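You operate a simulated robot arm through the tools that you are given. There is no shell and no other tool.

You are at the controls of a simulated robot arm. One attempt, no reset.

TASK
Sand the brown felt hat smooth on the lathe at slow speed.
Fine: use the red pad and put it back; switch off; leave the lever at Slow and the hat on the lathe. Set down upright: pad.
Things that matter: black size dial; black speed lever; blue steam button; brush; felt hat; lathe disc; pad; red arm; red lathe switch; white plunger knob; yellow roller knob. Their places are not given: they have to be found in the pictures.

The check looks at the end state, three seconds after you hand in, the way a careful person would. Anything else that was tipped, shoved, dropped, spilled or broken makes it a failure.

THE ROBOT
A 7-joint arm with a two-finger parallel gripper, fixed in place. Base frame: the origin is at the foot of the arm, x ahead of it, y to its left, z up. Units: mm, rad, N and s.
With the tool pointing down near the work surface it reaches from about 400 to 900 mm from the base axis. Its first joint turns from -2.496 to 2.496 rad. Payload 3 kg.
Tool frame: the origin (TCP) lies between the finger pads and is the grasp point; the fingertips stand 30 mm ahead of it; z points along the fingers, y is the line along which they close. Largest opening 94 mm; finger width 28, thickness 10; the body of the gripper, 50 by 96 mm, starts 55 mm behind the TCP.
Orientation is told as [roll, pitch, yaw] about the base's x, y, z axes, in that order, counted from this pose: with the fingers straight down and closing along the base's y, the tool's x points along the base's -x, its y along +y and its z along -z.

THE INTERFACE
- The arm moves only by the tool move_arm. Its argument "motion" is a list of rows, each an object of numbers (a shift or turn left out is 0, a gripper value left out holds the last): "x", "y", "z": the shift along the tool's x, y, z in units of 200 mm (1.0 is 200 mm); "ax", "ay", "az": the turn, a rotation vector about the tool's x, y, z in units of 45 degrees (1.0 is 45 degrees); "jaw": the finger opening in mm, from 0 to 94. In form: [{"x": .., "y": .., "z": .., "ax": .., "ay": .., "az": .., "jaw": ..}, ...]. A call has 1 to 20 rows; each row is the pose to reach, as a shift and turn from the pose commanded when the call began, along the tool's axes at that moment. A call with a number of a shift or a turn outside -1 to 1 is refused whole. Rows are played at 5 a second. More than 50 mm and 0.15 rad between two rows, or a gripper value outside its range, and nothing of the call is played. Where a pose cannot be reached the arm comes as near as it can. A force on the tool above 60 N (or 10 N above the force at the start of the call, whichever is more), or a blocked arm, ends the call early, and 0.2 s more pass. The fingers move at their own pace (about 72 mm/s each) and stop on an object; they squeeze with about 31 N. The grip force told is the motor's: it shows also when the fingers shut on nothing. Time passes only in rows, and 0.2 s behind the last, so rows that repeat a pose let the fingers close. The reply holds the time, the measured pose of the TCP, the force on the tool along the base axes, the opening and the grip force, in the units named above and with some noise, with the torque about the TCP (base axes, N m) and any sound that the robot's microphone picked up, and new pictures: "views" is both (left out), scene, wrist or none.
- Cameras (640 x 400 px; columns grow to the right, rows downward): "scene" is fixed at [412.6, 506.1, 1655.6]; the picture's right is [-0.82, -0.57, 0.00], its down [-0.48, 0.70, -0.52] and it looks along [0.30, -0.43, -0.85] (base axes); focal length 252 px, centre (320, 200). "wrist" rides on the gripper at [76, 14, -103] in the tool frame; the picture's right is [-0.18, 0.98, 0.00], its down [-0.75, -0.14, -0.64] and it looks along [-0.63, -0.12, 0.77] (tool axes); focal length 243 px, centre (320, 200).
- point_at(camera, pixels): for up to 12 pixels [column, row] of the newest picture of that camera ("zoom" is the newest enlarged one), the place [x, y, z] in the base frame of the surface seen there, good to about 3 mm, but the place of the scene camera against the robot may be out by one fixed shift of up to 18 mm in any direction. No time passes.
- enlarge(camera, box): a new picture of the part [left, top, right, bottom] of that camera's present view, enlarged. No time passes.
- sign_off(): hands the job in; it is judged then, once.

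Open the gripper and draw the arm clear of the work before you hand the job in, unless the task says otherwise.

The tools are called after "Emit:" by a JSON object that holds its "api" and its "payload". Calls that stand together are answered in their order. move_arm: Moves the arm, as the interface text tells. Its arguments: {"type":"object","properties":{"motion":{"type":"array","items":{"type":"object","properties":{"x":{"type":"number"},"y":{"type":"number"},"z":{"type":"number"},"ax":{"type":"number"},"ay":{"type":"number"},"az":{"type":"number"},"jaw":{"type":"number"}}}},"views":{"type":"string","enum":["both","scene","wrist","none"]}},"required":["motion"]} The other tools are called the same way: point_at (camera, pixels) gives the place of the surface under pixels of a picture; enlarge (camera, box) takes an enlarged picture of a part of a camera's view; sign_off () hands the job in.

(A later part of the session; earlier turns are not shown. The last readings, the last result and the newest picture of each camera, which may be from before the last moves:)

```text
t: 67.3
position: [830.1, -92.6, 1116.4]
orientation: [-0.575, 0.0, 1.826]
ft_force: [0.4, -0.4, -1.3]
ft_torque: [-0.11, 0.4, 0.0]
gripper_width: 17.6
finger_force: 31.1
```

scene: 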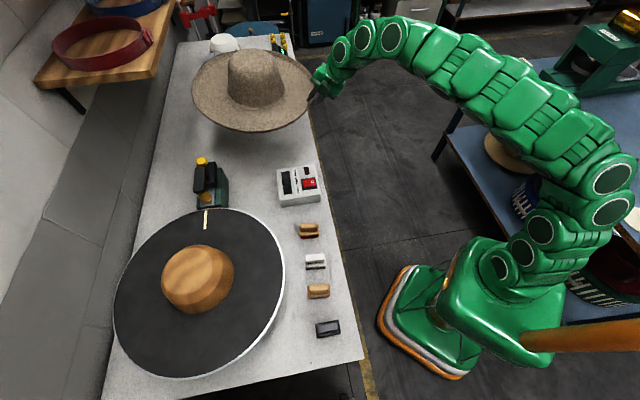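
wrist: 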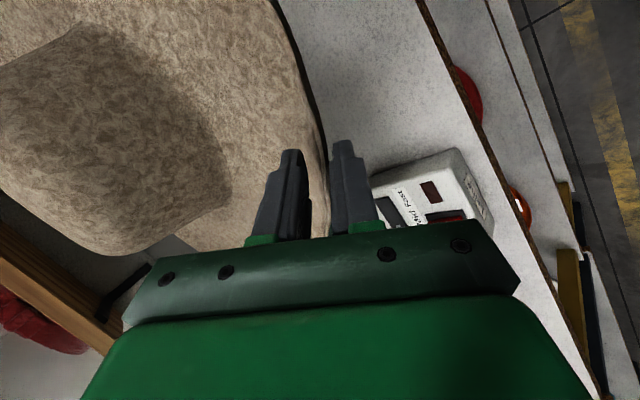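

The hat is up and level, though the grip creeps slowly (17.6 mm). I check the roller's top height, which lies along the path.

Emit:
{"api": "point_at", "payload": {"camera": "scene", "pixels": [[202, 159], [200, 161], [206, 162], [202, 170], [215, 175], [222, 180], [240, 85], [255, 60], [195, 95], [310, 95], [285, 57], [235, 125]]}}

```text
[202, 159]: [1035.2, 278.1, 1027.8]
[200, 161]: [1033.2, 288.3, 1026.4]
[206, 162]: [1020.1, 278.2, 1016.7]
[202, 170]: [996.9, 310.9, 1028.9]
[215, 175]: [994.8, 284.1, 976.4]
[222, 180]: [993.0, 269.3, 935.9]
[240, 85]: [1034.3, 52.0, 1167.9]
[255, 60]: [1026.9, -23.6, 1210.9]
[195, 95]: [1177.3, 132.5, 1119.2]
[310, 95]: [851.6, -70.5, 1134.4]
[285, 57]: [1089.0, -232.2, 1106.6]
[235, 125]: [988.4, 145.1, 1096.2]
```

The roller tops out at 1029, well below the brim bottom (~1067). I now carry the hat sideways toward the lathe in the first of four moves, rising 10 mm more.

Emit:
{"api": "move_arm", "payload": {"motion": [{"x": -0.08, "y": 0.007, "z": -0.018}, {"x": -0.22, "y": 0.024, "z": -0.04}, {"x": -0.38, "y": 0.045, "z": -0.07}, {"x": -0.54, "y": 0.066, "z": -0.095}, {"x": -0.7, "y": 0.087, "z": -0.117}, {"x": -0.85, "y": 0.107, "z": -0.133}, {"x": -0.95, "y": 0.124, "z": -0.145}], "views": "none"}}

Emit:
{"api": "move_arm", "payload": {"motion": [{"x": -0.1, "y": 0.016, "z": -0.01}, {"x": -0.25, "y": 0.042, "z": -0.027}, {"x": -0.42, "y": 0.071, "z": -0.0455}, {"x": -0.59, "y": 0.1, "z": -0.064}, {"x": -0.75, "y": 0.127, "z": -0.0815}, {"x": -0.88, "y": 0.149, "z": -0.0955}, {"x": -0.97, "y": 0.164, "z": -0.105}], "views": "both"}}

```text
t: 68.9
position: [745.7, 82.3, 1127.1]
orientation: [-0.573, 0.001, 1.826]
ft_force: [-0.7, 0.4, -1.6]
ft_torque: [-0.12, 0.32, 0.0]
gripper_width: 17.1
finger_force: 30.5
```

```text
t: 70.5
position: [659.9, 260.6, 1126.8]
orientation: [-0.576, 0.0, 1.827]
ft_force: [-1.3, 0.4, -2.5]
ft_torque: [-0.11, 0.38, -0.05]
gripper_width: 17.4
finger_force: 30.9
```

scene: 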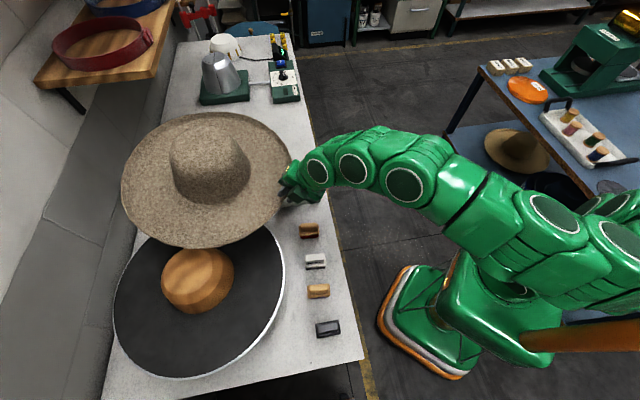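
wrist: 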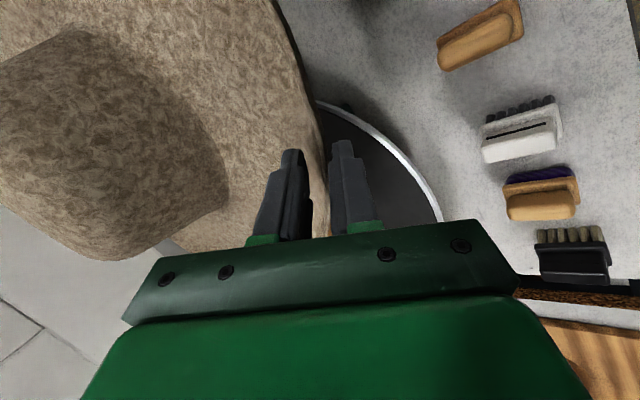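

Halfway there with the grip steady. I measure the carried hat's rim now to know its centre and tilt relative to the tool.

Emit:
{"api": "enlarge", "payload": {"camera": "scene", "box": [110, 95, 310, 260]}}

```text
2.42 times, centred on (210, 178) of scene
```

zoom: 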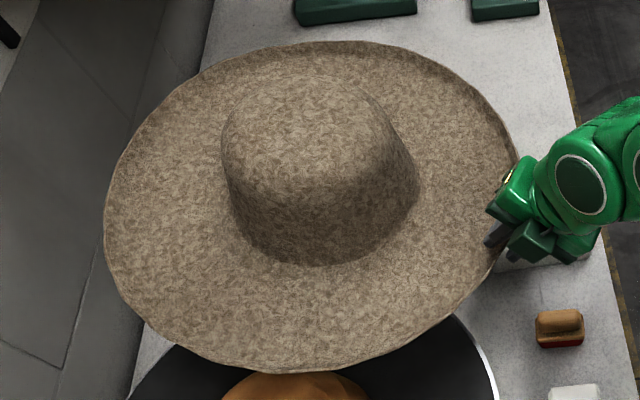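

Emit:
{"api": "point_at", "payload": {"camera": "zoom", "pixels": [[500, 270], [430, 335], [350, 362], [270, 368], [190, 345], [130, 300], [108, 235], [125, 155], [190, 90], [290, 50], [400, 55], [480, 100]]}}

Emit:
{"api": "point_at", "payload": {"camera": "zoom", "pixels": [[300, 100], [260, 120], [350, 110], [310, 150], [285, 175], [340, 170], [250, 170], [370, 145], [300, 300], [200, 200], [450, 180], [330, 60]]}}

```text
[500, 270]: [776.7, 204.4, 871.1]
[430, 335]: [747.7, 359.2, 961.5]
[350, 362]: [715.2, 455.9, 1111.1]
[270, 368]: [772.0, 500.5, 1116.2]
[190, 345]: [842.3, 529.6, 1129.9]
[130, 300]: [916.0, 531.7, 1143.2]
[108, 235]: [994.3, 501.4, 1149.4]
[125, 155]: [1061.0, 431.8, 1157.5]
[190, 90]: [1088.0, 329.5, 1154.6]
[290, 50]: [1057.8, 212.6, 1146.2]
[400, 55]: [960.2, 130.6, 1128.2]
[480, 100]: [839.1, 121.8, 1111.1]
```

```text
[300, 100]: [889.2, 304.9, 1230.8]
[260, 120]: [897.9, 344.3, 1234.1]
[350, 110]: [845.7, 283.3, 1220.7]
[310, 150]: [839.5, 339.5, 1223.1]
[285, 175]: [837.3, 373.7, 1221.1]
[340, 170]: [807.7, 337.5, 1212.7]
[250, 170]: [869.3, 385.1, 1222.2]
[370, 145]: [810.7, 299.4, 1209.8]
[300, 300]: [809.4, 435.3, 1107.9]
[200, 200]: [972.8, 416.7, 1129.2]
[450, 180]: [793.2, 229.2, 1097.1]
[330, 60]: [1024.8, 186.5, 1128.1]
```

The hat rides tilted about 8° far side up, with its centre 220 mm ahead of the TCP. I check the disc rim from the wrist camera to refine its centre in robot coordinates.

Emit:
{"api": "point_at", "payload": {"camera": "wrist", "pixels": [[330, 105], [350, 112], [370, 123], [390, 138], [410, 160], [425, 182], [436, 205], [442, 218], [360, 130], [480, 50], [520, 145], [540, 205]]}}

Emit:
{"api": "point_at", "payload": {"camera": "scene", "pixels": [[309, 228], [315, 258], [318, 288], [328, 326]]}}

```text
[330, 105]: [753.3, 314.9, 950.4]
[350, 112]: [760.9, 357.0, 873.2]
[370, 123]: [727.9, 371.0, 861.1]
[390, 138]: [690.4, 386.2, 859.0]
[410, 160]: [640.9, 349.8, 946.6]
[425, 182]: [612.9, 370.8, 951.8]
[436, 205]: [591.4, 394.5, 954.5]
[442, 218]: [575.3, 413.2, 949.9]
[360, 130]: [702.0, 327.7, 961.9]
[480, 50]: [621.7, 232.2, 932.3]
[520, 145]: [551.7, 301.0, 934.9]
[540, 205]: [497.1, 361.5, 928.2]
```

```text
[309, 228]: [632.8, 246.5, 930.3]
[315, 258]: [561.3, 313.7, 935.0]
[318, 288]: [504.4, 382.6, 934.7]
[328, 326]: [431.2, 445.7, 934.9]
```

The disc rim agrees with a centre of about (764,533). I carry on sideways while rotating the tool 8° to level the hat and rising 15 mm.

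Emit:
{"api": "move_arm", "payload": {"motion": [{"x": -0.06, "y": 0.002, "z": -0.015, "ax": -0.02}, {"x": -0.16, "y": 0.01, "z": -0.035, "ax": -0.055}, {"x": -0.28, "y": 0.022, "z": -0.06, "ax": -0.09}, {"x": -0.4, "y": 0.034, "z": -0.085, "ax": -0.125}, {"x": -0.52, "y": 0.046, "z": -0.108, "ax": -0.16}, {"x": -0.6, "y": 0.052, "z": -0.1225, "ax": -0.182}, {"x": -0.6, "y": 0.052, "z": -0.1225, "ax": -0.182}], "views": "none"}}

```text
t: 72.1
position: [608.0, 370.7, 1142.8]
orientation: [-0.431, 0.002, 1.826]
ft_force: [-0.3, -0.7, -1.8]
ft_torque: [-0.09, 0.38, 0.0]
gripper_width: 16.5
finger_force: 31.1
```

Grip 16.5 mm, still holding. I finish the sideways carry to above the block.

Emit:
{"api": "move_arm", "payload": {"motion": [{"x": -0.06, "y": 0.01, "z": -0.005}, {"x": -0.17, "y": 0.029, "z": -0.013}, {"x": -0.29, "y": 0.049, "z": -0.023}, {"x": -0.41, "y": 0.07, "z": -0.032}, {"x": -0.52, "y": 0.088, "z": -0.041}, {"x": -0.574, "y": 0.0976, "z": -0.045}], "views": "both"}}

Emit:
{"api": "enlarge", "payload": {"camera": "scene", "box": [90, 170, 310, 380]}}

```text
t: 73.5
position: [557.9, 475.4, 1144.6]
orientation: [-0.431, -0.001, 1.825]
ft_force: [0.3, 0.1, -1.8]
ft_torque: [-0.12, 0.38, -0.02]
gripper_width: 16.0
finger_force: 30.6
```

scene: 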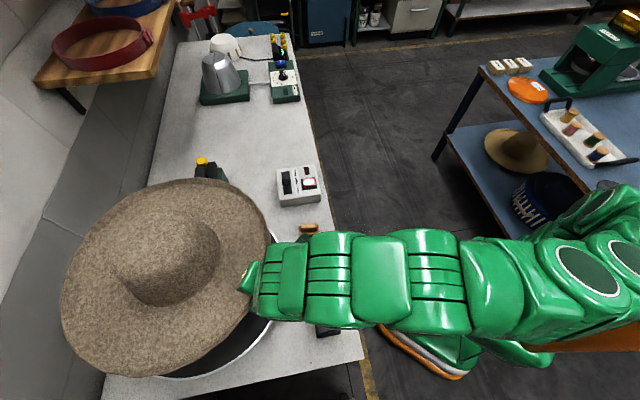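
wrist: 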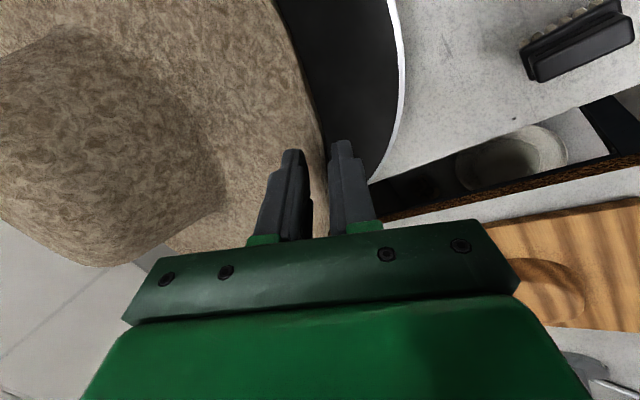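

```text
1.90 times, centred on (200, 275) of scene
```

zoom: 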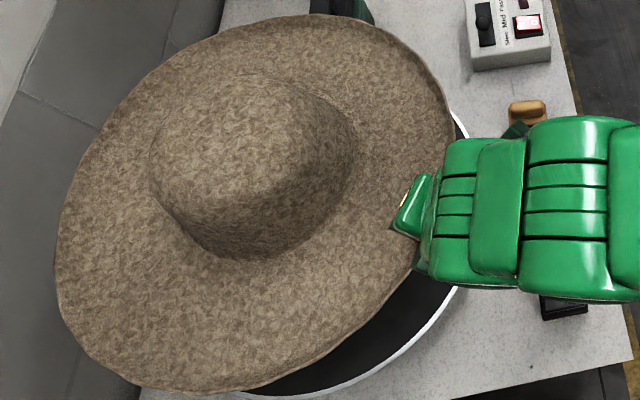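

The hat is above the lathe. I measure its rim for centre and tilt before lowering.

Emit:
{"api": "point_at", "payload": {"camera": "zoom", "pixels": [[450, 130], [430, 70], [370, 28], [300, 18], [200, 50], [120, 120], [75, 190], [60, 260], [80, 330], [150, 380], [250, 382], [350, 340]]}}

Emit:
{"api": "point_at", "payload": {"camera": "zoom", "pixels": [[240, 90], [190, 120], [165, 170], [200, 200], [260, 190], [310, 140], [300, 100], [240, 140], [400, 320], [250, 300], [380, 150], [160, 270]]}}

```text
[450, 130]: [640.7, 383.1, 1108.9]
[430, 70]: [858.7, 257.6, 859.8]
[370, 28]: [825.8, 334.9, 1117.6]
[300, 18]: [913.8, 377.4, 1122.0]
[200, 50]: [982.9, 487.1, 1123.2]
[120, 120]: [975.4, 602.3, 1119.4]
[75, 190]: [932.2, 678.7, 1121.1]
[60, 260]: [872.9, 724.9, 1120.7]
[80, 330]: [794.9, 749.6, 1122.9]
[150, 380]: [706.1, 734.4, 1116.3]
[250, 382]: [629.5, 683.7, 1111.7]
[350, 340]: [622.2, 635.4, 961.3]
```

```text
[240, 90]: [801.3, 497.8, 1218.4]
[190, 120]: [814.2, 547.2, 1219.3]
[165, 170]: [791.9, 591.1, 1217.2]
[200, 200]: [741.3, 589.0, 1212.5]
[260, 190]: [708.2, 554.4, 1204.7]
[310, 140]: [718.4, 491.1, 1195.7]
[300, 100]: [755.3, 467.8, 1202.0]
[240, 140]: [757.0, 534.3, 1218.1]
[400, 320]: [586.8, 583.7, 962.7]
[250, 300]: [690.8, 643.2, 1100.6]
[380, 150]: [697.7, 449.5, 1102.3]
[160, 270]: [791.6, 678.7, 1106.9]
```

The carried hat's centre (777,541 in scene terms) matches the disc centre (776,541) within about 2 mm and it is nearly level. I lower 32 mm with a 2° levelling.

Emit:
{"api": "move_arm", "payload": {"motion": [{"y": 0.01, "z": 0.022, "ax": -0.01}, {"y": 0.025, "z": 0.06, "ax": -0.025}, {"y": 0.043, "z": 0.105, "ax": -0.04}, {"y": 0.06, "z": 0.148, "ax": -0.04}, {"y": 0.06, "z": 0.148, "ax": -0.04}], "views": "none"}}

Emit:
{"api": "move_arm", "payload": {"motion": [{"y": 0.0125, "z": 0.027}, {"y": 0.025, "z": 0.0545}, {"y": 0.0376, "z": 0.0817}, {"y": 0.05, "z": 0.109}, {"y": 0.0627, "z": 0.136}], "views": "scene"}}

Emit:
{"api": "enlarge", "payload": {"camera": "scene", "box": [90, 170, 310, 380]}}

```text
t: 74.7
position: [559.5, 476.1, 1109.6]
orientation: [-0.4, 0.0, 1.825]
ft_force: [-0.3, 0.1, -1.8]
ft_torque: [-0.09, 0.37, 0.0]
gripper_width: 16.0
finger_force: 30.8
```

```text
t: 75.9
position: [558.7, 475.8, 1080.3]
orientation: [-0.398, 0.0, 1.826]
ft_force: [-0.3, -0.4, -1.9]
ft_torque: [-0.09, 0.37, 0.0]
gripper_width: 15.6
finger_force: 30.8
```

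scene: 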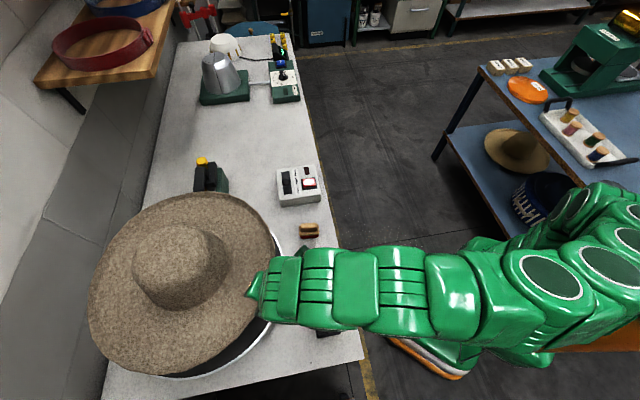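

```text
1.90 times, centred on (200, 275) of scene
```

zoom: 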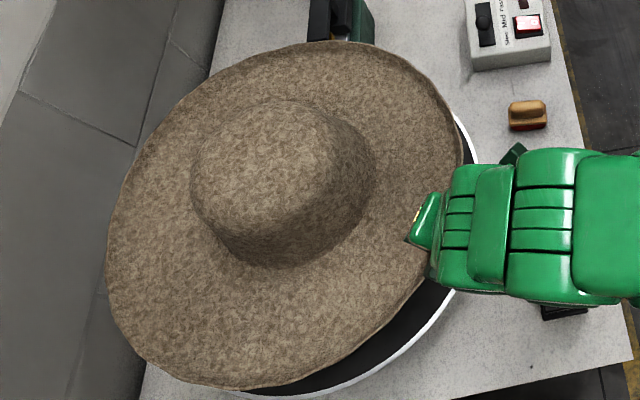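

No contact while the crown passes over the block. I recheck the rim centre, then lower the rest.

Emit:
{"api": "point_at", "payload": {"camera": "zoom", "pixels": [[458, 140], [440, 90], [400, 58], [330, 45], [230, 75], [160, 130], [120, 200], [108, 270], [130, 335], [190, 378], [280, 380], [370, 335]]}}

```text
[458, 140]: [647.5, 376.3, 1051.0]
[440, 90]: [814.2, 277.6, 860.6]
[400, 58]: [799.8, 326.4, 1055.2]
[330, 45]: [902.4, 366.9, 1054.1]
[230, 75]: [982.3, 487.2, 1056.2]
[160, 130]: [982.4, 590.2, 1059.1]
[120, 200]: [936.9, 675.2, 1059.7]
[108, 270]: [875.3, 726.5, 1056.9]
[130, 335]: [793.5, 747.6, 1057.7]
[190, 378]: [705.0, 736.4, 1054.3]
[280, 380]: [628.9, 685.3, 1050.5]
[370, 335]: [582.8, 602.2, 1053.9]
```

The hat is still centred ((778,540) vs (776,541)) with about 66 mm to go. I lower 45 mm.

Emit:
{"api": "move_arm", "payload": {"motion": [{"y": 0.0146, "z": 0.0345}, {"y": 0.0292, "z": 0.069}, {"y": 0.0438, "z": 0.1035}, {"y": 0.0584, "z": 0.138}, {"y": 0.073, "z": 0.1725}, {"y": 0.0876, "z": 0.207}], "views": "none"}}

```text
t: 77.3
position: [558.9, 475.9, 1034.4]
orientation: [-0.398, 0.0, 1.824]
ft_force: [0.0, 0.2, -1.6]
ft_torque: [-0.09, 0.34, 0.0]
gripper_width: 15.4
finger_force: 31.0
```

Still free-hanging. I lower the last ~18 mm in small steps, watching for touch.

Emit:
{"api": "move_arm", "payload": {"motion": [{"y": 0.0078, "z": 0.0184}, {"y": 0.0156, "z": 0.0368}, {"y": 0.0215, "z": 0.0507}, {"y": 0.0273, "z": 0.0645}, {"y": 0.0331, "z": 0.0783}], "views": "both"}}

Emit:
{"api": "enlarge", "payload": {"camera": "scene", "box": [90, 170, 310, 380]}}

Emit:
{"api": "enlarge", "payload": {"camera": "wrist", "box": [220, 20, 440, 240]}}

```text
t: 78.5
position: [556.8, 476.0, 1018.1]
orientation: [-0.4, 0.0, 1.826]
ft_force: [0.2, -1.0, -1.9]
ft_torque: [-0.07, 0.33, 0.03]
gripper_width: 15.1
finger_force: 30.9
```

scene: 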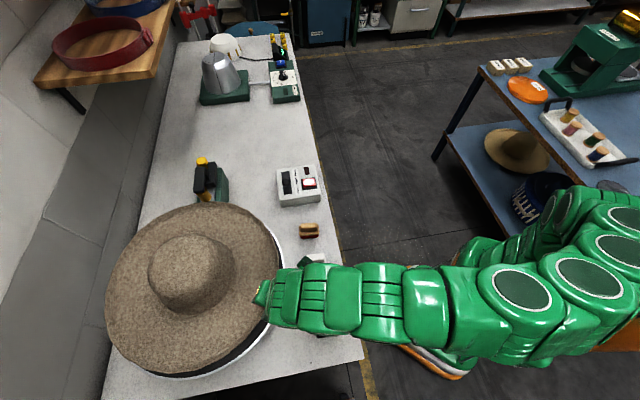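
wrist: 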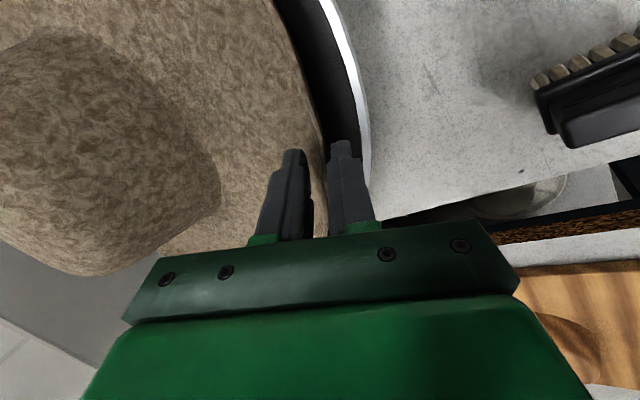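

```text
1.90 times, centred on (200, 275) of scene
```

zoom: 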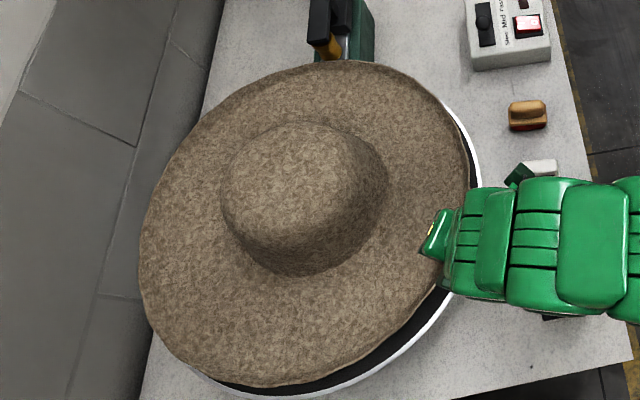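

```text
1.82 times, centred on (330, 130) of wrist
```

zoom: 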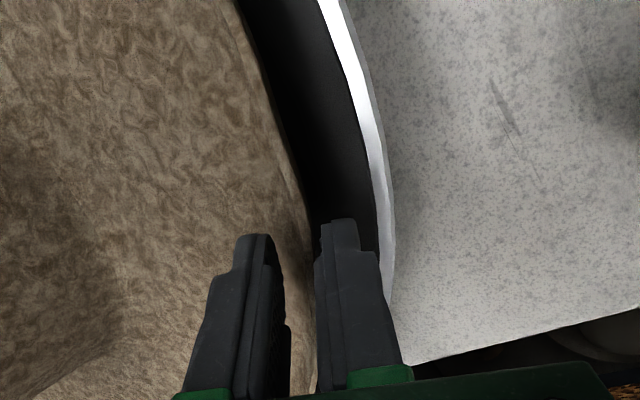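

I check the brim's height above the disc now.

Emit:
{"api": "point_at", "payload": {"camera": "zoom", "pixels": [[300, 210], [285, 150], [265, 90], [240, 150], [220, 150], [315, 150], [335, 200], [310, 230], [340, 100], [360, 150], [385, 250], [350, 60]]}}

Emit:
{"api": "point_at", "payload": {"camera": "scene", "pixels": [[271, 245], [255, 221], [227, 205], [180, 215], [148, 240], [120, 275], [106, 305], [115, 345], [145, 370], [190, 377], [230, 368], [262, 340]]}}

```text
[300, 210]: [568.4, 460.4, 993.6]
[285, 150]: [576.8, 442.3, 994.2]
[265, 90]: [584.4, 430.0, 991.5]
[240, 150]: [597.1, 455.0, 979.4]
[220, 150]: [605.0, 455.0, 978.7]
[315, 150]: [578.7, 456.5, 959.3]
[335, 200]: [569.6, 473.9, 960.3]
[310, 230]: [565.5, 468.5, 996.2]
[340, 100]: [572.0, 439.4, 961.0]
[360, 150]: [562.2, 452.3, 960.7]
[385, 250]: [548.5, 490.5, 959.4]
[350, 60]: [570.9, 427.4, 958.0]
```

```text
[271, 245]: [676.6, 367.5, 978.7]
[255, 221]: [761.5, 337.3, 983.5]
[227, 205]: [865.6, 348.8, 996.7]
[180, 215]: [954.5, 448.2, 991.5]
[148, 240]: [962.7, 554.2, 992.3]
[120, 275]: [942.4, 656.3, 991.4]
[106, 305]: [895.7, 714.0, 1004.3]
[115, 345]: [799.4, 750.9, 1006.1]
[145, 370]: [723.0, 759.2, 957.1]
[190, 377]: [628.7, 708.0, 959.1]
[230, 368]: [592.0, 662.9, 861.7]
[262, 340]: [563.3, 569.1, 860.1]
```

About 6 mm remain. I lower 6 mm more and then check.

Emit:
{"api": "move_arm", "payload": {"motion": [{"y": 0.0039, "z": 0.0092}, {"y": 0.0078, "z": 0.0184}, {"y": 0.0117, "z": 0.0276}, {"y": 0.0136, "z": 0.032}], "views": "none"}}

```text
t: 79.5
position: [557.5, 475.8, 1011.9]
orientation: [-0.401, -0.001, 1.827]
ft_force: [-0.2, 0.9, -1.5]
ft_torque: [-0.14, 0.38, 0.0]
gripper_width: 15.2
finger_force: 31.0
```

Still carried by the gripper. I lower 4 mm more.

Emit:
{"api": "move_arm", "payload": {"motion": [{"y": 0.0039, "z": 0.0092}, {"y": 0.0078, "z": 0.0184}, {"y": 0.0078, "z": 0.0184}], "views": "wrist"}}

Emit:
{"api": "enlarge", "payload": {"camera": "wrist", "box": [220, 20, 440, 240]}}

```text
t: 80.3
position: [558.7, 476.9, 1008.0]
orientation: [-0.399, 0.001, 1.827]
ft_force: [-0.2, -0.7, -1.3]
ft_torque: [-0.08, 0.35, -0.03]
gripper_width: 15.1
finger_force: 30.8
```

wrist: 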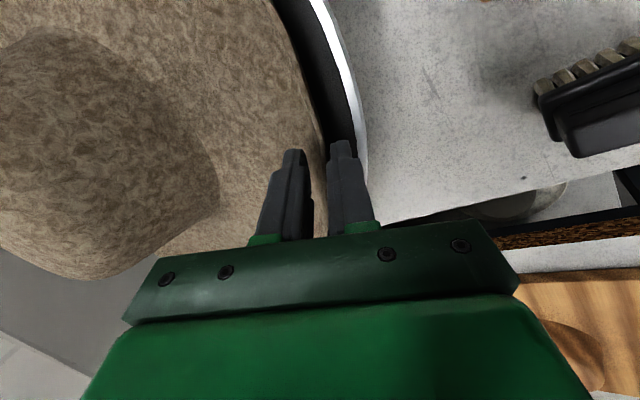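

```text
1.82 times, centred on (330, 130) of wrist
```

zoom: 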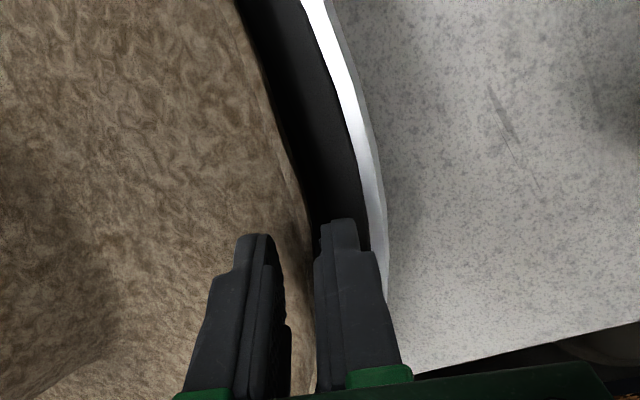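

Emit:
{"api": "point_at", "payload": {"camera": "zoom", "pixels": [[298, 200], [285, 150], [265, 90], [240, 150], [220, 150], [180, 120], [120, 60], [90, 30], [310, 150], [335, 200], [100, 250], [240, 60]]}}

Emit:
{"api": "move_arm", "payload": {"motion": [{"y": 0.0039, "z": 0.0092}, {"y": 0.0059, "z": 0.0138}, {"y": 0.0059, "z": 0.0138}], "views": "scene"}}

```text
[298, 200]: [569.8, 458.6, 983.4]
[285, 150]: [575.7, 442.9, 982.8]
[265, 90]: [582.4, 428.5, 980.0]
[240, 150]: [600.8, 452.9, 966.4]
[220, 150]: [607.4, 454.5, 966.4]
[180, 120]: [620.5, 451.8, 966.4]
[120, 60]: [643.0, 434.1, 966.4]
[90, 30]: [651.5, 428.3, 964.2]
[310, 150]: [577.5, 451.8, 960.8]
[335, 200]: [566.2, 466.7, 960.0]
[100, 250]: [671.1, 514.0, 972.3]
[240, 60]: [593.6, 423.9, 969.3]
```

```text
t: 81.1
position: [557.6, 476.0, 1004.9]
orientation: [-0.401, -0.001, 1.826]
ft_force: [-0.7, 0.4, 9.0]
ft_torque: [0.15, 0.41, 0.08]
gripper_width: 15.0
finger_force: 31.3
```

scene: 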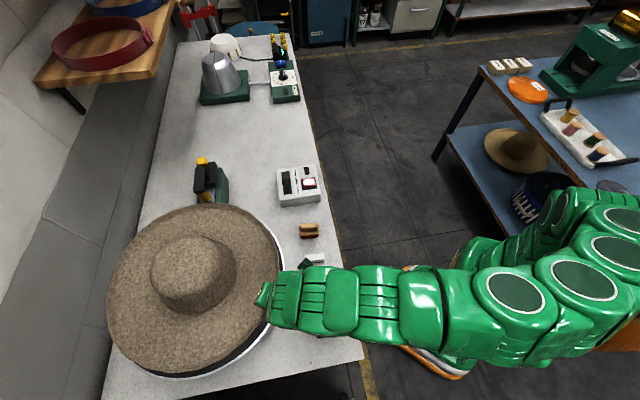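

The brim now rests on the disc (force +9 N). I raise 1 mm to relieve it, open the jaw and draw back along the finger axis.

Emit:
{"api": "move_arm", "payload": {"motion": [{"y": -0.002, "z": -0.0046}, {"y": -0.002, "z": -0.0046, "jaw": 20}, {"y": -0.002, "z": -0.0046, "jaw": 26}, {"y": -0.002, "z": -0.0046, "jaw": 34}, {"y": -0.002, "z": -0.0046, "jaw": 34}], "views": "none"}}

Emit:
{"api": "move_arm", "payload": {"motion": [{"z": -0.05}, {"z": -0.12}, {"z": -0.22}, {"z": -0.35}, {"z": -0.5}], "views": "both"}}

Emit:
{"api": "enlarge", "payload": {"camera": "scene", "box": [90, 170, 310, 390]}}

```text
t: 82.3
position: [558.2, 475.3, 1005.7]
orientation: [-0.398, 0.002, 1.826]
ft_force: [0.3, -0.7, -0.3]
ft_torque: [0.01, 0.0, -0.03]
gripper_width: 34.1
finger_force: 0.0
```

```text
t: 83.5
position: [519.0, 466.8, 1096.2]
orientation: [-0.398, 0.0, 1.826]
ft_force: [0.0, 0.3, -0.3]
ft_torque: [0.01, 0.01, -0.04]
gripper_width: 33.9
finger_force: 0.0
```

scene: 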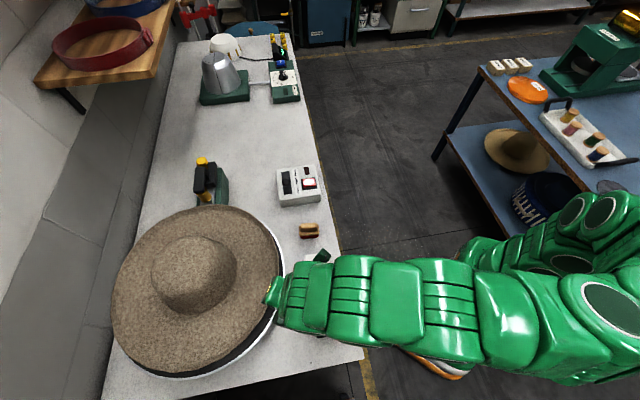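
wrist: 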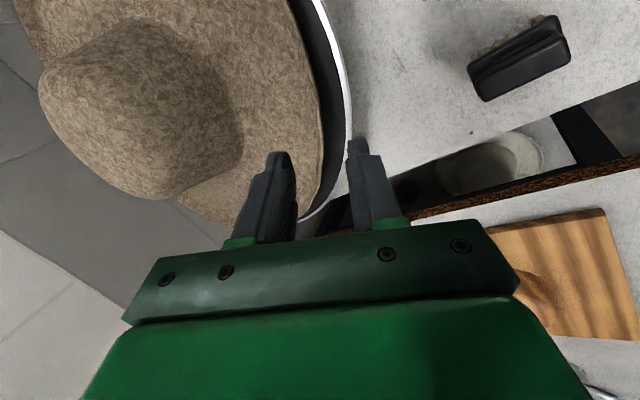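

```text
1.82 times, centred on (200, 280) of scene
```

zoom: 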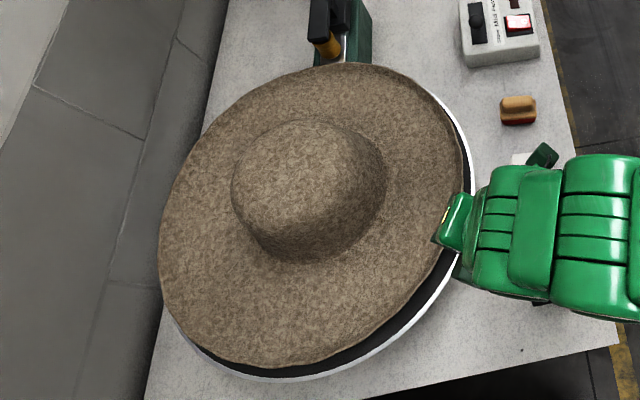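

The hat sits on the lathe. I measure rim heights and centre.

Emit:
{"api": "point_at", "payload": {"camera": "zoom", "pixels": [[455, 130], [430, 90], [390, 70], [320, 72], [250, 100], [190, 160], [162, 220], [165, 280], [195, 335], [250, 360], [320, 355], [400, 300]]}}

Emit:
{"api": "point_at", "payload": {"camera": "zoom", "pixels": [[300, 130], [250, 150], [240, 190], [280, 200], [330, 180], [310, 160], [380, 180], [300, 260], [230, 260], [420, 180], [300, 90], [200, 200]]}}

```text
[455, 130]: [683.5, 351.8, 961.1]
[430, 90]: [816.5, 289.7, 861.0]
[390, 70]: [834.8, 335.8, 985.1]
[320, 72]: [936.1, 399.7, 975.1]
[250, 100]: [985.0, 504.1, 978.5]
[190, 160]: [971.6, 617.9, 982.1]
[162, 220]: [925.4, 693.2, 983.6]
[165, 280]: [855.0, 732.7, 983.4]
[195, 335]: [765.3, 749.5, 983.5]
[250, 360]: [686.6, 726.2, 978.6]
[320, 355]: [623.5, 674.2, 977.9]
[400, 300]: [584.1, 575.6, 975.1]
```

```text
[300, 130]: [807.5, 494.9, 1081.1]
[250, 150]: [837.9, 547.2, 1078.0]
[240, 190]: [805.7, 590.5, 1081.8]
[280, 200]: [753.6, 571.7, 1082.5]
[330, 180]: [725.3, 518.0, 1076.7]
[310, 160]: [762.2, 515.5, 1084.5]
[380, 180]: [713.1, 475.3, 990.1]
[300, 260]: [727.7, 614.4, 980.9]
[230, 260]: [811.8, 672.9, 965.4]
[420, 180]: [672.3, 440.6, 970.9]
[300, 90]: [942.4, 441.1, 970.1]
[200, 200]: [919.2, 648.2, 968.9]
```

The hat is level on the disc and centred within about 4 mm. Next is the switch: I turn the tool to vertical and close the jaw.

Emit:
{"api": "move_arm", "payload": {"motion": [{"ax": -0.13, "jaw": 0}, {"ax": -0.26}, {"ax": -0.39}, {"ax": -0.507}, {"ax": -0.507}], "views": "none"}}

Emit:
{"api": "move_arm", "payload": {"motion": [{"az": 0.165}, {"az": 0.33}, {"az": 0.495}, {"az": 0.66}, {"az": 0.82}, {"az": 0.98}], "views": "none"}}

Emit:
{"api": "move_arm", "payload": {"motion": [{"az": 0.17}, {"az": 0.345}, {"az": 0.345}], "views": "none"}}

```text
t: 84.7
position: [519.9, 466.9, 1098.6]
orientation: [-0.002, 0.0, 1.826]
ft_force: [0.4, 0.3, 0.0]
ft_torque: [-0.01, 0.02, 0.02]
gripper_width: 0.1
finger_force: 31.1
```

```text
t: 86.1
position: [520.8, 465.4, 1096.9]
orientation: [-0.001, -0.001, 1.053]
ft_force: [0.2, -0.4, 0.6]
ft_torque: [0.01, -0.01, 0.0]
gripper_width: 0.2
finger_force: 31.3
```

```text
t: 86.9
position: [509.5, 461.9, 1074.7]
orientation: [-0.003, -0.002, 0.786]
ft_force: [-0.1, -0.3, -0.1]
ft_torque: [0.0, 0.0, 0.02]
gripper_width: 0.0
finger_force: 31.1
out of reach, approached as far as the arm can: row 2, 3
```

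The yaw limit is a little tight here; it will ease nearer the switch. I move toward the control box at height.

Emit:
{"api": "move_arm", "payload": {"motion": [{"x": 0.05, "y": -0.2}, {"x": 0.1, "y": -0.4}, {"x": 0.15, "y": -0.6}, {"x": 0.2, "y": -0.8}, {"x": 0.23, "y": -0.95}], "views": "none"}}

Emit:
{"api": "move_arm", "payload": {"motion": [{"x": 0.05, "y": -0.2}, {"x": 0.1, "y": -0.4}, {"x": 0.15, "y": -0.6}, {"x": 0.2, "y": -0.8}, {"x": 0.23, "y": -0.95}], "views": "both"}}

```text
t: 88.1
position: [612.4, 293.3, 1074.7]
orientation: [0.001, -0.001, 0.786]
ft_force: [0.0, 0.9, -0.4]
ft_torque: [0.0, -0.01, 0.0]
gripper_width: 0.0
finger_force: 31.4
```

```text
t: 89.3
position: [714.7, 127.1, 1074.2]
orientation: [0.0, 0.001, 0.784]
ft_force: [-0.4, 0.2, -0.2]
ft_torque: [-0.03, -0.02, 0.01]
gripper_width: 0.0
finger_force: 31.0
```

scene: 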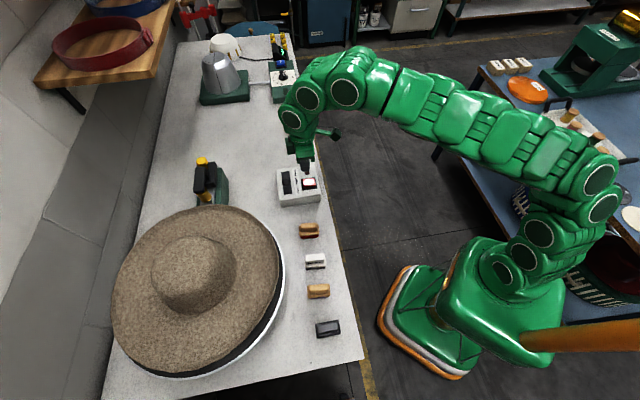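
wrist: 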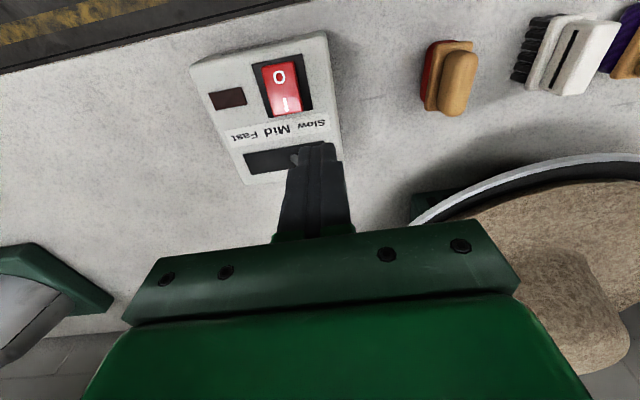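

The switch shows at (280,88) in the wrist view. I enlarge it and the red pad for positions.

Emit:
{"api": "enlarge", "payload": {"camera": "wrist", "box": [180, 20, 360, 200]}}

```text
2.22 times, centred on (270, 110) of wrist
```

zoom: 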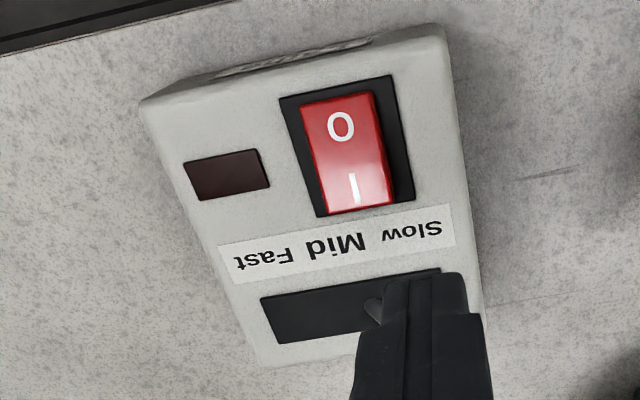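

Emit:
{"api": "point_at", "payload": {"camera": "zoom", "pixels": [[341, 126], [355, 186], [345, 150], [325, 212], [392, 202], [304, 105], [372, 95], [358, 205], [338, 105], [405, 200], [320, 215], [371, 310]]}}

Emit:
{"api": "enlarge", "payload": {"camera": "wrist", "box": [400, 20, 500, 130]}}

```text
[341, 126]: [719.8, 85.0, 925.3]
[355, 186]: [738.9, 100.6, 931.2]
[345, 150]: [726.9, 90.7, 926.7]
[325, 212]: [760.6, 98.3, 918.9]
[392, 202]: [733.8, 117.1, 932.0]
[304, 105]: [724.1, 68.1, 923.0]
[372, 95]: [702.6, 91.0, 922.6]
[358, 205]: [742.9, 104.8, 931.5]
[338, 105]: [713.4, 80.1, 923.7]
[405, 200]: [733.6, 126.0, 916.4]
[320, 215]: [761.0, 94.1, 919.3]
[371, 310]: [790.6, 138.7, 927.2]
```

```text
3.64 times, centred on (450, 75) of wrist
```

zoom: 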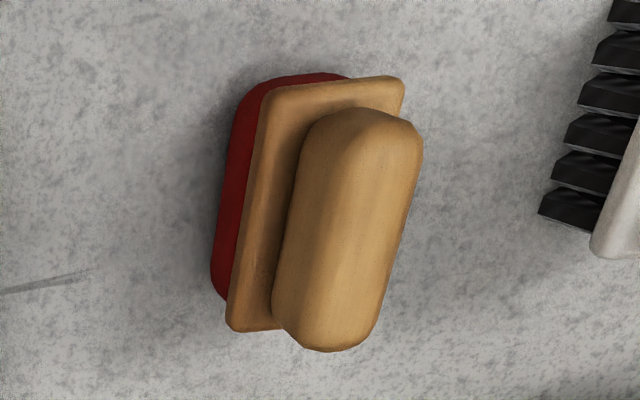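

The rocker's I end is at about (743,105,931.5). I move the closed fingertips over (740,104), tips at z≈945.

Emit:
{"api": "move_arm", "payload": {"motion": [{"x": -0.004, "y": -0.09, "z": 0.12}, {"x": -0.008, "y": -0.1736, "z": 0.25}, {"x": -0.008, "y": -0.1736, "z": 0.38}, {"x": -0.008, "y": -0.1736, "z": 0.496}, {"x": -0.008, "y": -0.1736, "z": 0.496}], "views": "wrist"}}

Emit:
{"api": "enlarge", "payload": {"camera": "wrist", "box": [240, 80, 400, 240]}}

```text
t: 90.5
position: [741.0, 104.6, 975.0]
orientation: [-0.001, -0.002, 0.786]
ft_force: [-0.2, -0.2, 0.2]
ft_torque: [-0.01, 0.0, 0.04]
gripper_width: 0.1
finger_force: 30.8
```

wrist: 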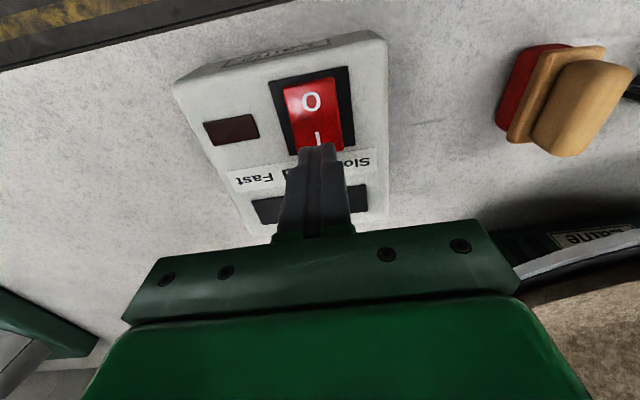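

```text
2.50 times, centred on (320, 160) of wrist
```

zoom: 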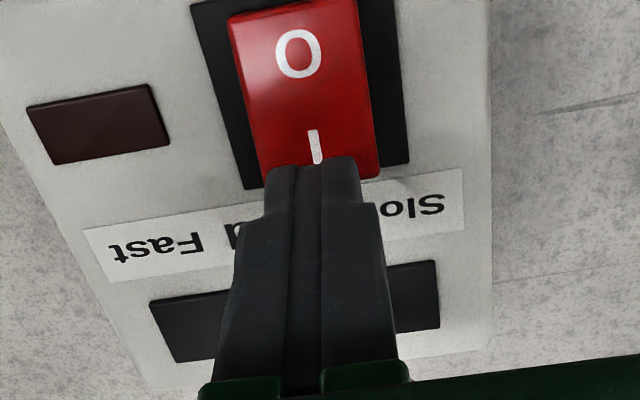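

The fingertips are above the I mark. I press down in small steps.

Emit:
{"api": "move_arm", "payload": {"motion": [{"z": 0.04}, {"z": 0.065}, {"z": 0.08}, {"z": 0.095}, {"z": 0.11}], "views": "wrist"}}

Emit:
{"api": "enlarge", "payload": {"camera": "wrist", "box": [240, 80, 400, 240]}}

```text
t: 91.8
position: [742.0, 104.1, 957.9]
orientation: [-0.005, -0.007, 0.787]
ft_force: [0.1, 0.8, 2.5]
ft_torque: [0.01, 0.01, 0.01]
gripper_width: 0.0
finger_force: 31.6
stopped in row 5: the force on the tool passed its limit at 64 N (the readings are from after the stop); the commanded pose is now the measured one
```

wrist: 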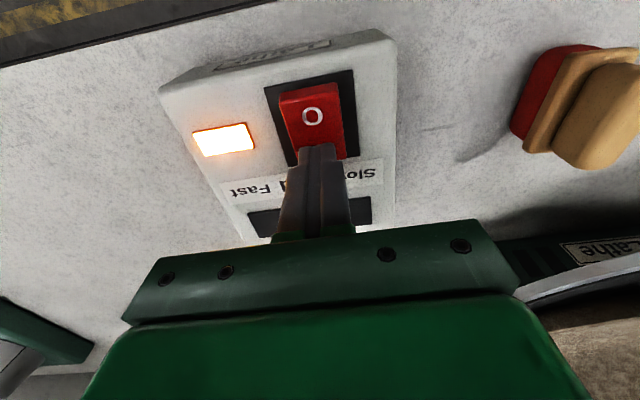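

```text
2.50 times, centred on (320, 160) of wrist
```

zoom: 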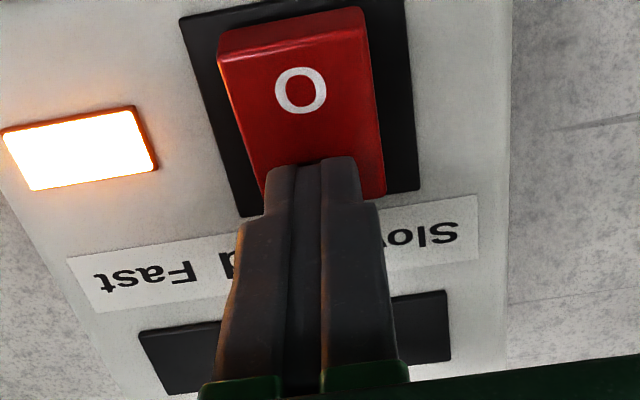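

The lamp lit: the lathe is on. I rise and look at the lathe turning.

Emit:
{"api": "move_arm", "payload": {"motion": [{"z": -0.1}, {"z": -0.3}, {"z": -0.5}], "views": "both"}}

Emit:
{"api": "enlarge", "payload": {"camera": "scene", "box": [90, 190, 310, 390]}}

Emit:
{"api": "enlarge", "payload": {"camera": "scene", "box": [250, 150, 350, 260]}}

```text
t: 92.6
position: [740.7, 102.8, 1057.2]
orientation: [-0.003, -0.003, 0.786]
ft_force: [0.2, 0.0, 0.2]
ft_torque: [-0.03, 0.02, 0.0]
gripper_width: 0.0
finger_force: 31.7
```

scene: 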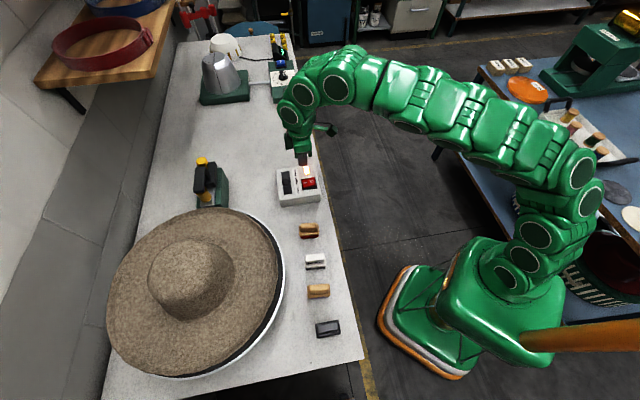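
wrist: 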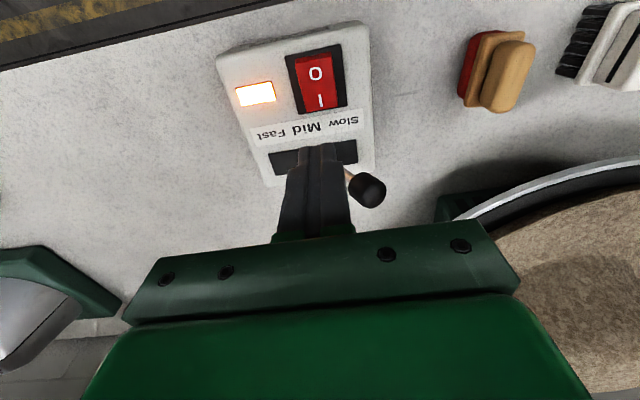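

```text
2.00 times, centred on (200, 290) of scene
```

zoom: 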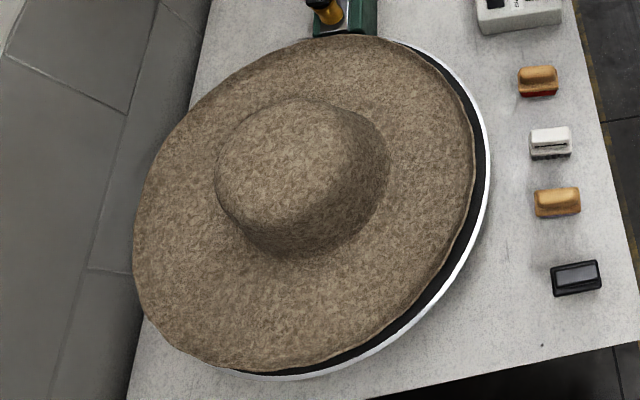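

```text
3.64 times, centred on (300, 205) of scene
```

zoom: 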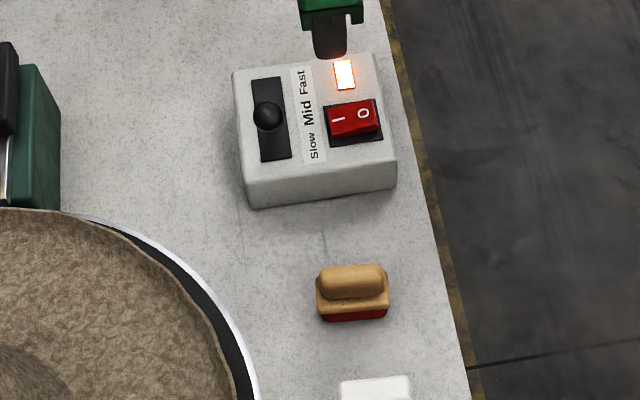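

The hat turns with the disc and the lever stays at Slow. I move above the red pad and open the jaw.

Emit:
{"api": "move_arm", "payload": {"motion": [{"x": -0.005, "y": 0.18, "jaw": 80}, {"x": -0.01, "y": 0.36}, {"x": -0.015, "y": 0.54}, {"x": -0.02, "y": 0.72}, {"x": -0.023, "y": 0.862}, {"x": -0.023, "y": 0.862}], "views": "both"}}

Emit:
{"api": "enlarge", "payload": {"camera": "wrist", "box": [260, 60, 420, 220]}}

```text
t: 94.0
position: [621.6, 229.7, 1055.2]
orientation: [-0.003, -0.005, 0.787]
ft_force: [0.2, 0.6, -0.1]
ft_torque: [0.01, 0.01, -0.02]
gripper_width: 80.0
finger_force: 0.1
```

scene: 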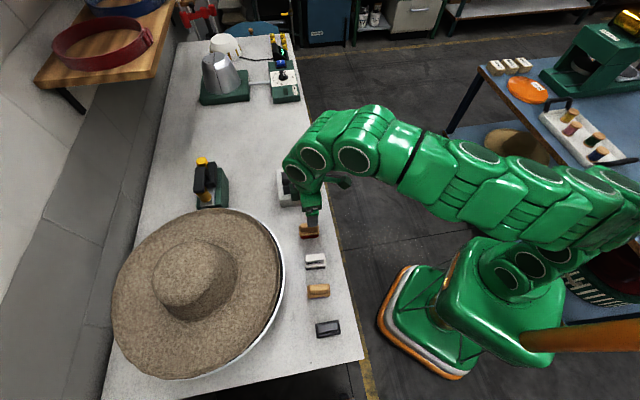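
wrist: 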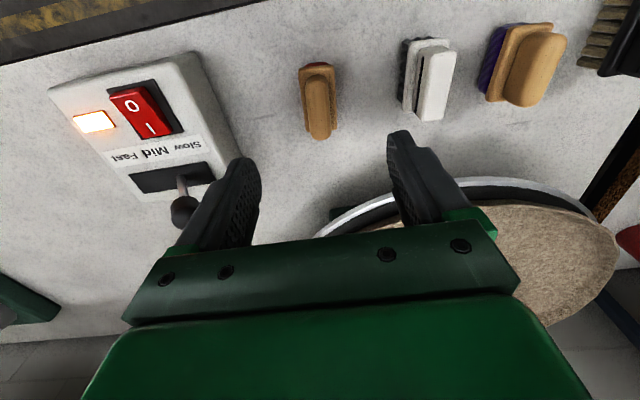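

```text
2.50 times, centred on (340, 140) of wrist
```

zoom: 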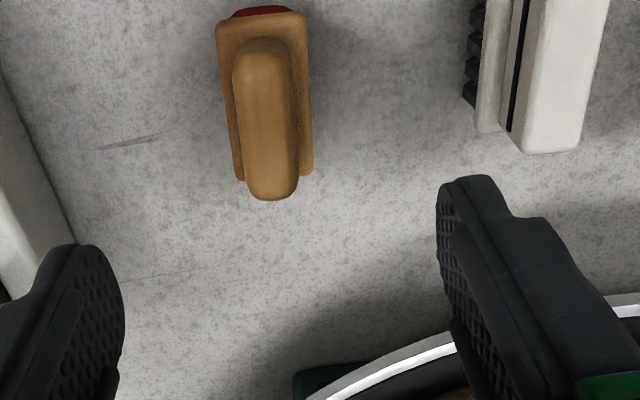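

The red pad's handle lies at (265,115) in the zoom. I read its corners to find its centre and direction.

Emit:
{"api": "point_at", "payload": {"camera": "zoom", "pixels": [[264, 50], [271, 185], [240, 115], [294, 110], [267, 115], [258, 80], [270, 150], [228, 60], [304, 60], [236, 160], [306, 160], [262, 12]]}}

Emit:
{"api": "point_at", "payload": {"camera": "wrist", "pixels": [[410, 60], [435, 85], [425, 60], [445, 60], [430, 110], [400, 80]]}}

```text
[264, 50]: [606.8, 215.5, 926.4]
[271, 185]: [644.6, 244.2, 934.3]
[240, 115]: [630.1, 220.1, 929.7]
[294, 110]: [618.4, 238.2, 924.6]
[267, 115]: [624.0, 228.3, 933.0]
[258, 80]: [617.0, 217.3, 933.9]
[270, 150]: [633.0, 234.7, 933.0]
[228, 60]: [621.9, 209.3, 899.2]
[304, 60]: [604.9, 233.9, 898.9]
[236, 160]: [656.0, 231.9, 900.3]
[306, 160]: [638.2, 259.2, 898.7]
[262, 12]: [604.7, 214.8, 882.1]
```

```text
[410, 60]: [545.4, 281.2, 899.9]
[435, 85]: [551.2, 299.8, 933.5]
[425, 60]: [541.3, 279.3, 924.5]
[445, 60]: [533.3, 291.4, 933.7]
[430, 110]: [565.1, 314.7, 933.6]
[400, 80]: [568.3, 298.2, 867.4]
```

The pad's handle is centred at about (626,230), its long axis 35.5° from x, top at z 933, plate at 900. I align the jaw across it and go down to grip height.

Emit:
{"api": "move_arm", "payload": {"motion": [{"x": -0.008, "y": -0.007, "az": 0.11, "jaw": 60}, {"x": -0.015, "y": -0.0138, "az": 0.213}, {"x": -0.015, "y": -0.0138, "az": 0.213, "z": 0.15}, {"x": -0.015, "y": -0.0138, "az": 0.213, "z": 0.3}, {"x": -0.015, "y": -0.0138, "az": 0.213, "z": 0.3}], "views": "wrist"}}

Emit:
{"api": "enlarge", "payload": {"camera": "wrist", "box": [220, 40, 440, 240]}}

```text
t: 95.2
position: [627.2, 230.4, 996.0]
orientation: [-0.002, -0.004, 0.62]
ft_force: [-0.4, -1.0, -0.1]
ft_torque: [0.03, -0.02, -0.01]
gripper_width: 60.0
finger_force: 0.0
```

wrist: 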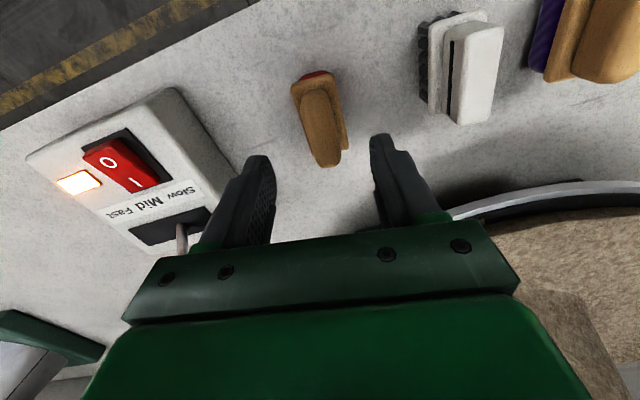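

```text
2.00 times, centred on (330, 140) of wrist
```

zoom: 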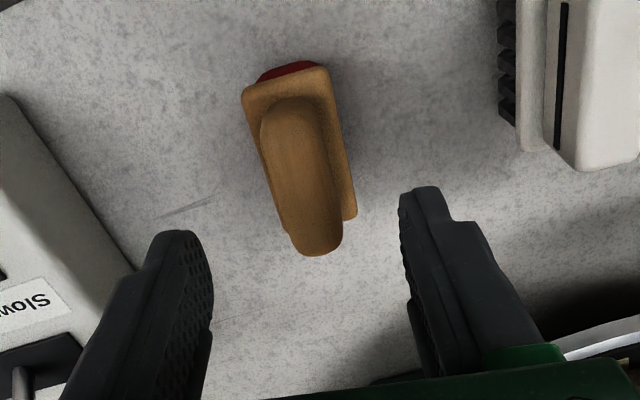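

The pad is aligned with the tool. I verify its centre from this closer view.

Emit:
{"api": "point_at", "payload": {"camera": "zoom", "pixels": [[292, 105], [318, 240], [268, 160], [332, 170], [300, 170], [288, 130], [312, 210], [250, 100], [335, 90], [285, 215], [352, 205], [290, 72]]}}

```text
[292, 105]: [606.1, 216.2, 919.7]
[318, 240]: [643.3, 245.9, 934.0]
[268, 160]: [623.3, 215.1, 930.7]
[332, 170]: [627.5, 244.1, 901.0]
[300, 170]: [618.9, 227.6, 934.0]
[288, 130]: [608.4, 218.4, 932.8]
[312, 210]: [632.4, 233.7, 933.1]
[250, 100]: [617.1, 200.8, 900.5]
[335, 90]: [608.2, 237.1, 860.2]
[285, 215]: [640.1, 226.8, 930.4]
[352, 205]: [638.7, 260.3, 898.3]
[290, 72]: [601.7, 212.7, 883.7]
```

Centre ≈ (625,231), within 2 mm of the tool. I descend 61 mm and close on the handle.

Emit:
{"api": "move_arm", "payload": {"motion": [{"z": 0.12, "y": 0.005}, {"z": 0.22, "y": 0.01}, {"z": 0.28, "y": 0.01}, {"z": 0.305, "y": 0.01}, {"z": 0.305, "y": 0.01, "jaw": 40}, {"z": 0.305, "y": 0.01, "jaw": 0}, {"z": 0.305, "y": 0.01, "jaw": 0}, {"z": 0.305, "y": 0.01, "jaw": 0}], "views": "wrist"}}

```text
t: 97.0
position: [626.6, 231.1, 934.9]
orientation: [-0.003, -0.008, 0.619]
ft_force: [0.0, 0.0, 1.5]
ft_torque: [0.03, 0.0, -0.02]
gripper_width: 26.2
finger_force: 31.0
```

wrist: 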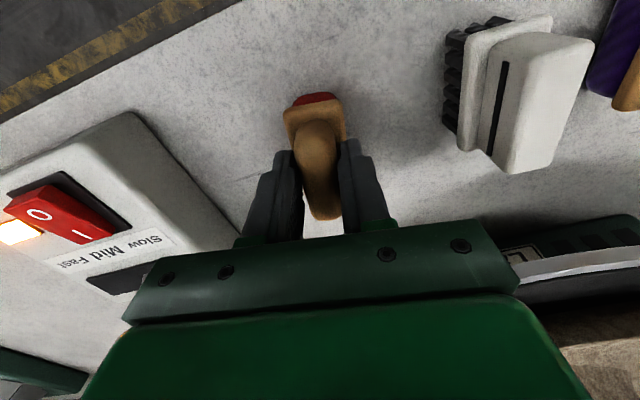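

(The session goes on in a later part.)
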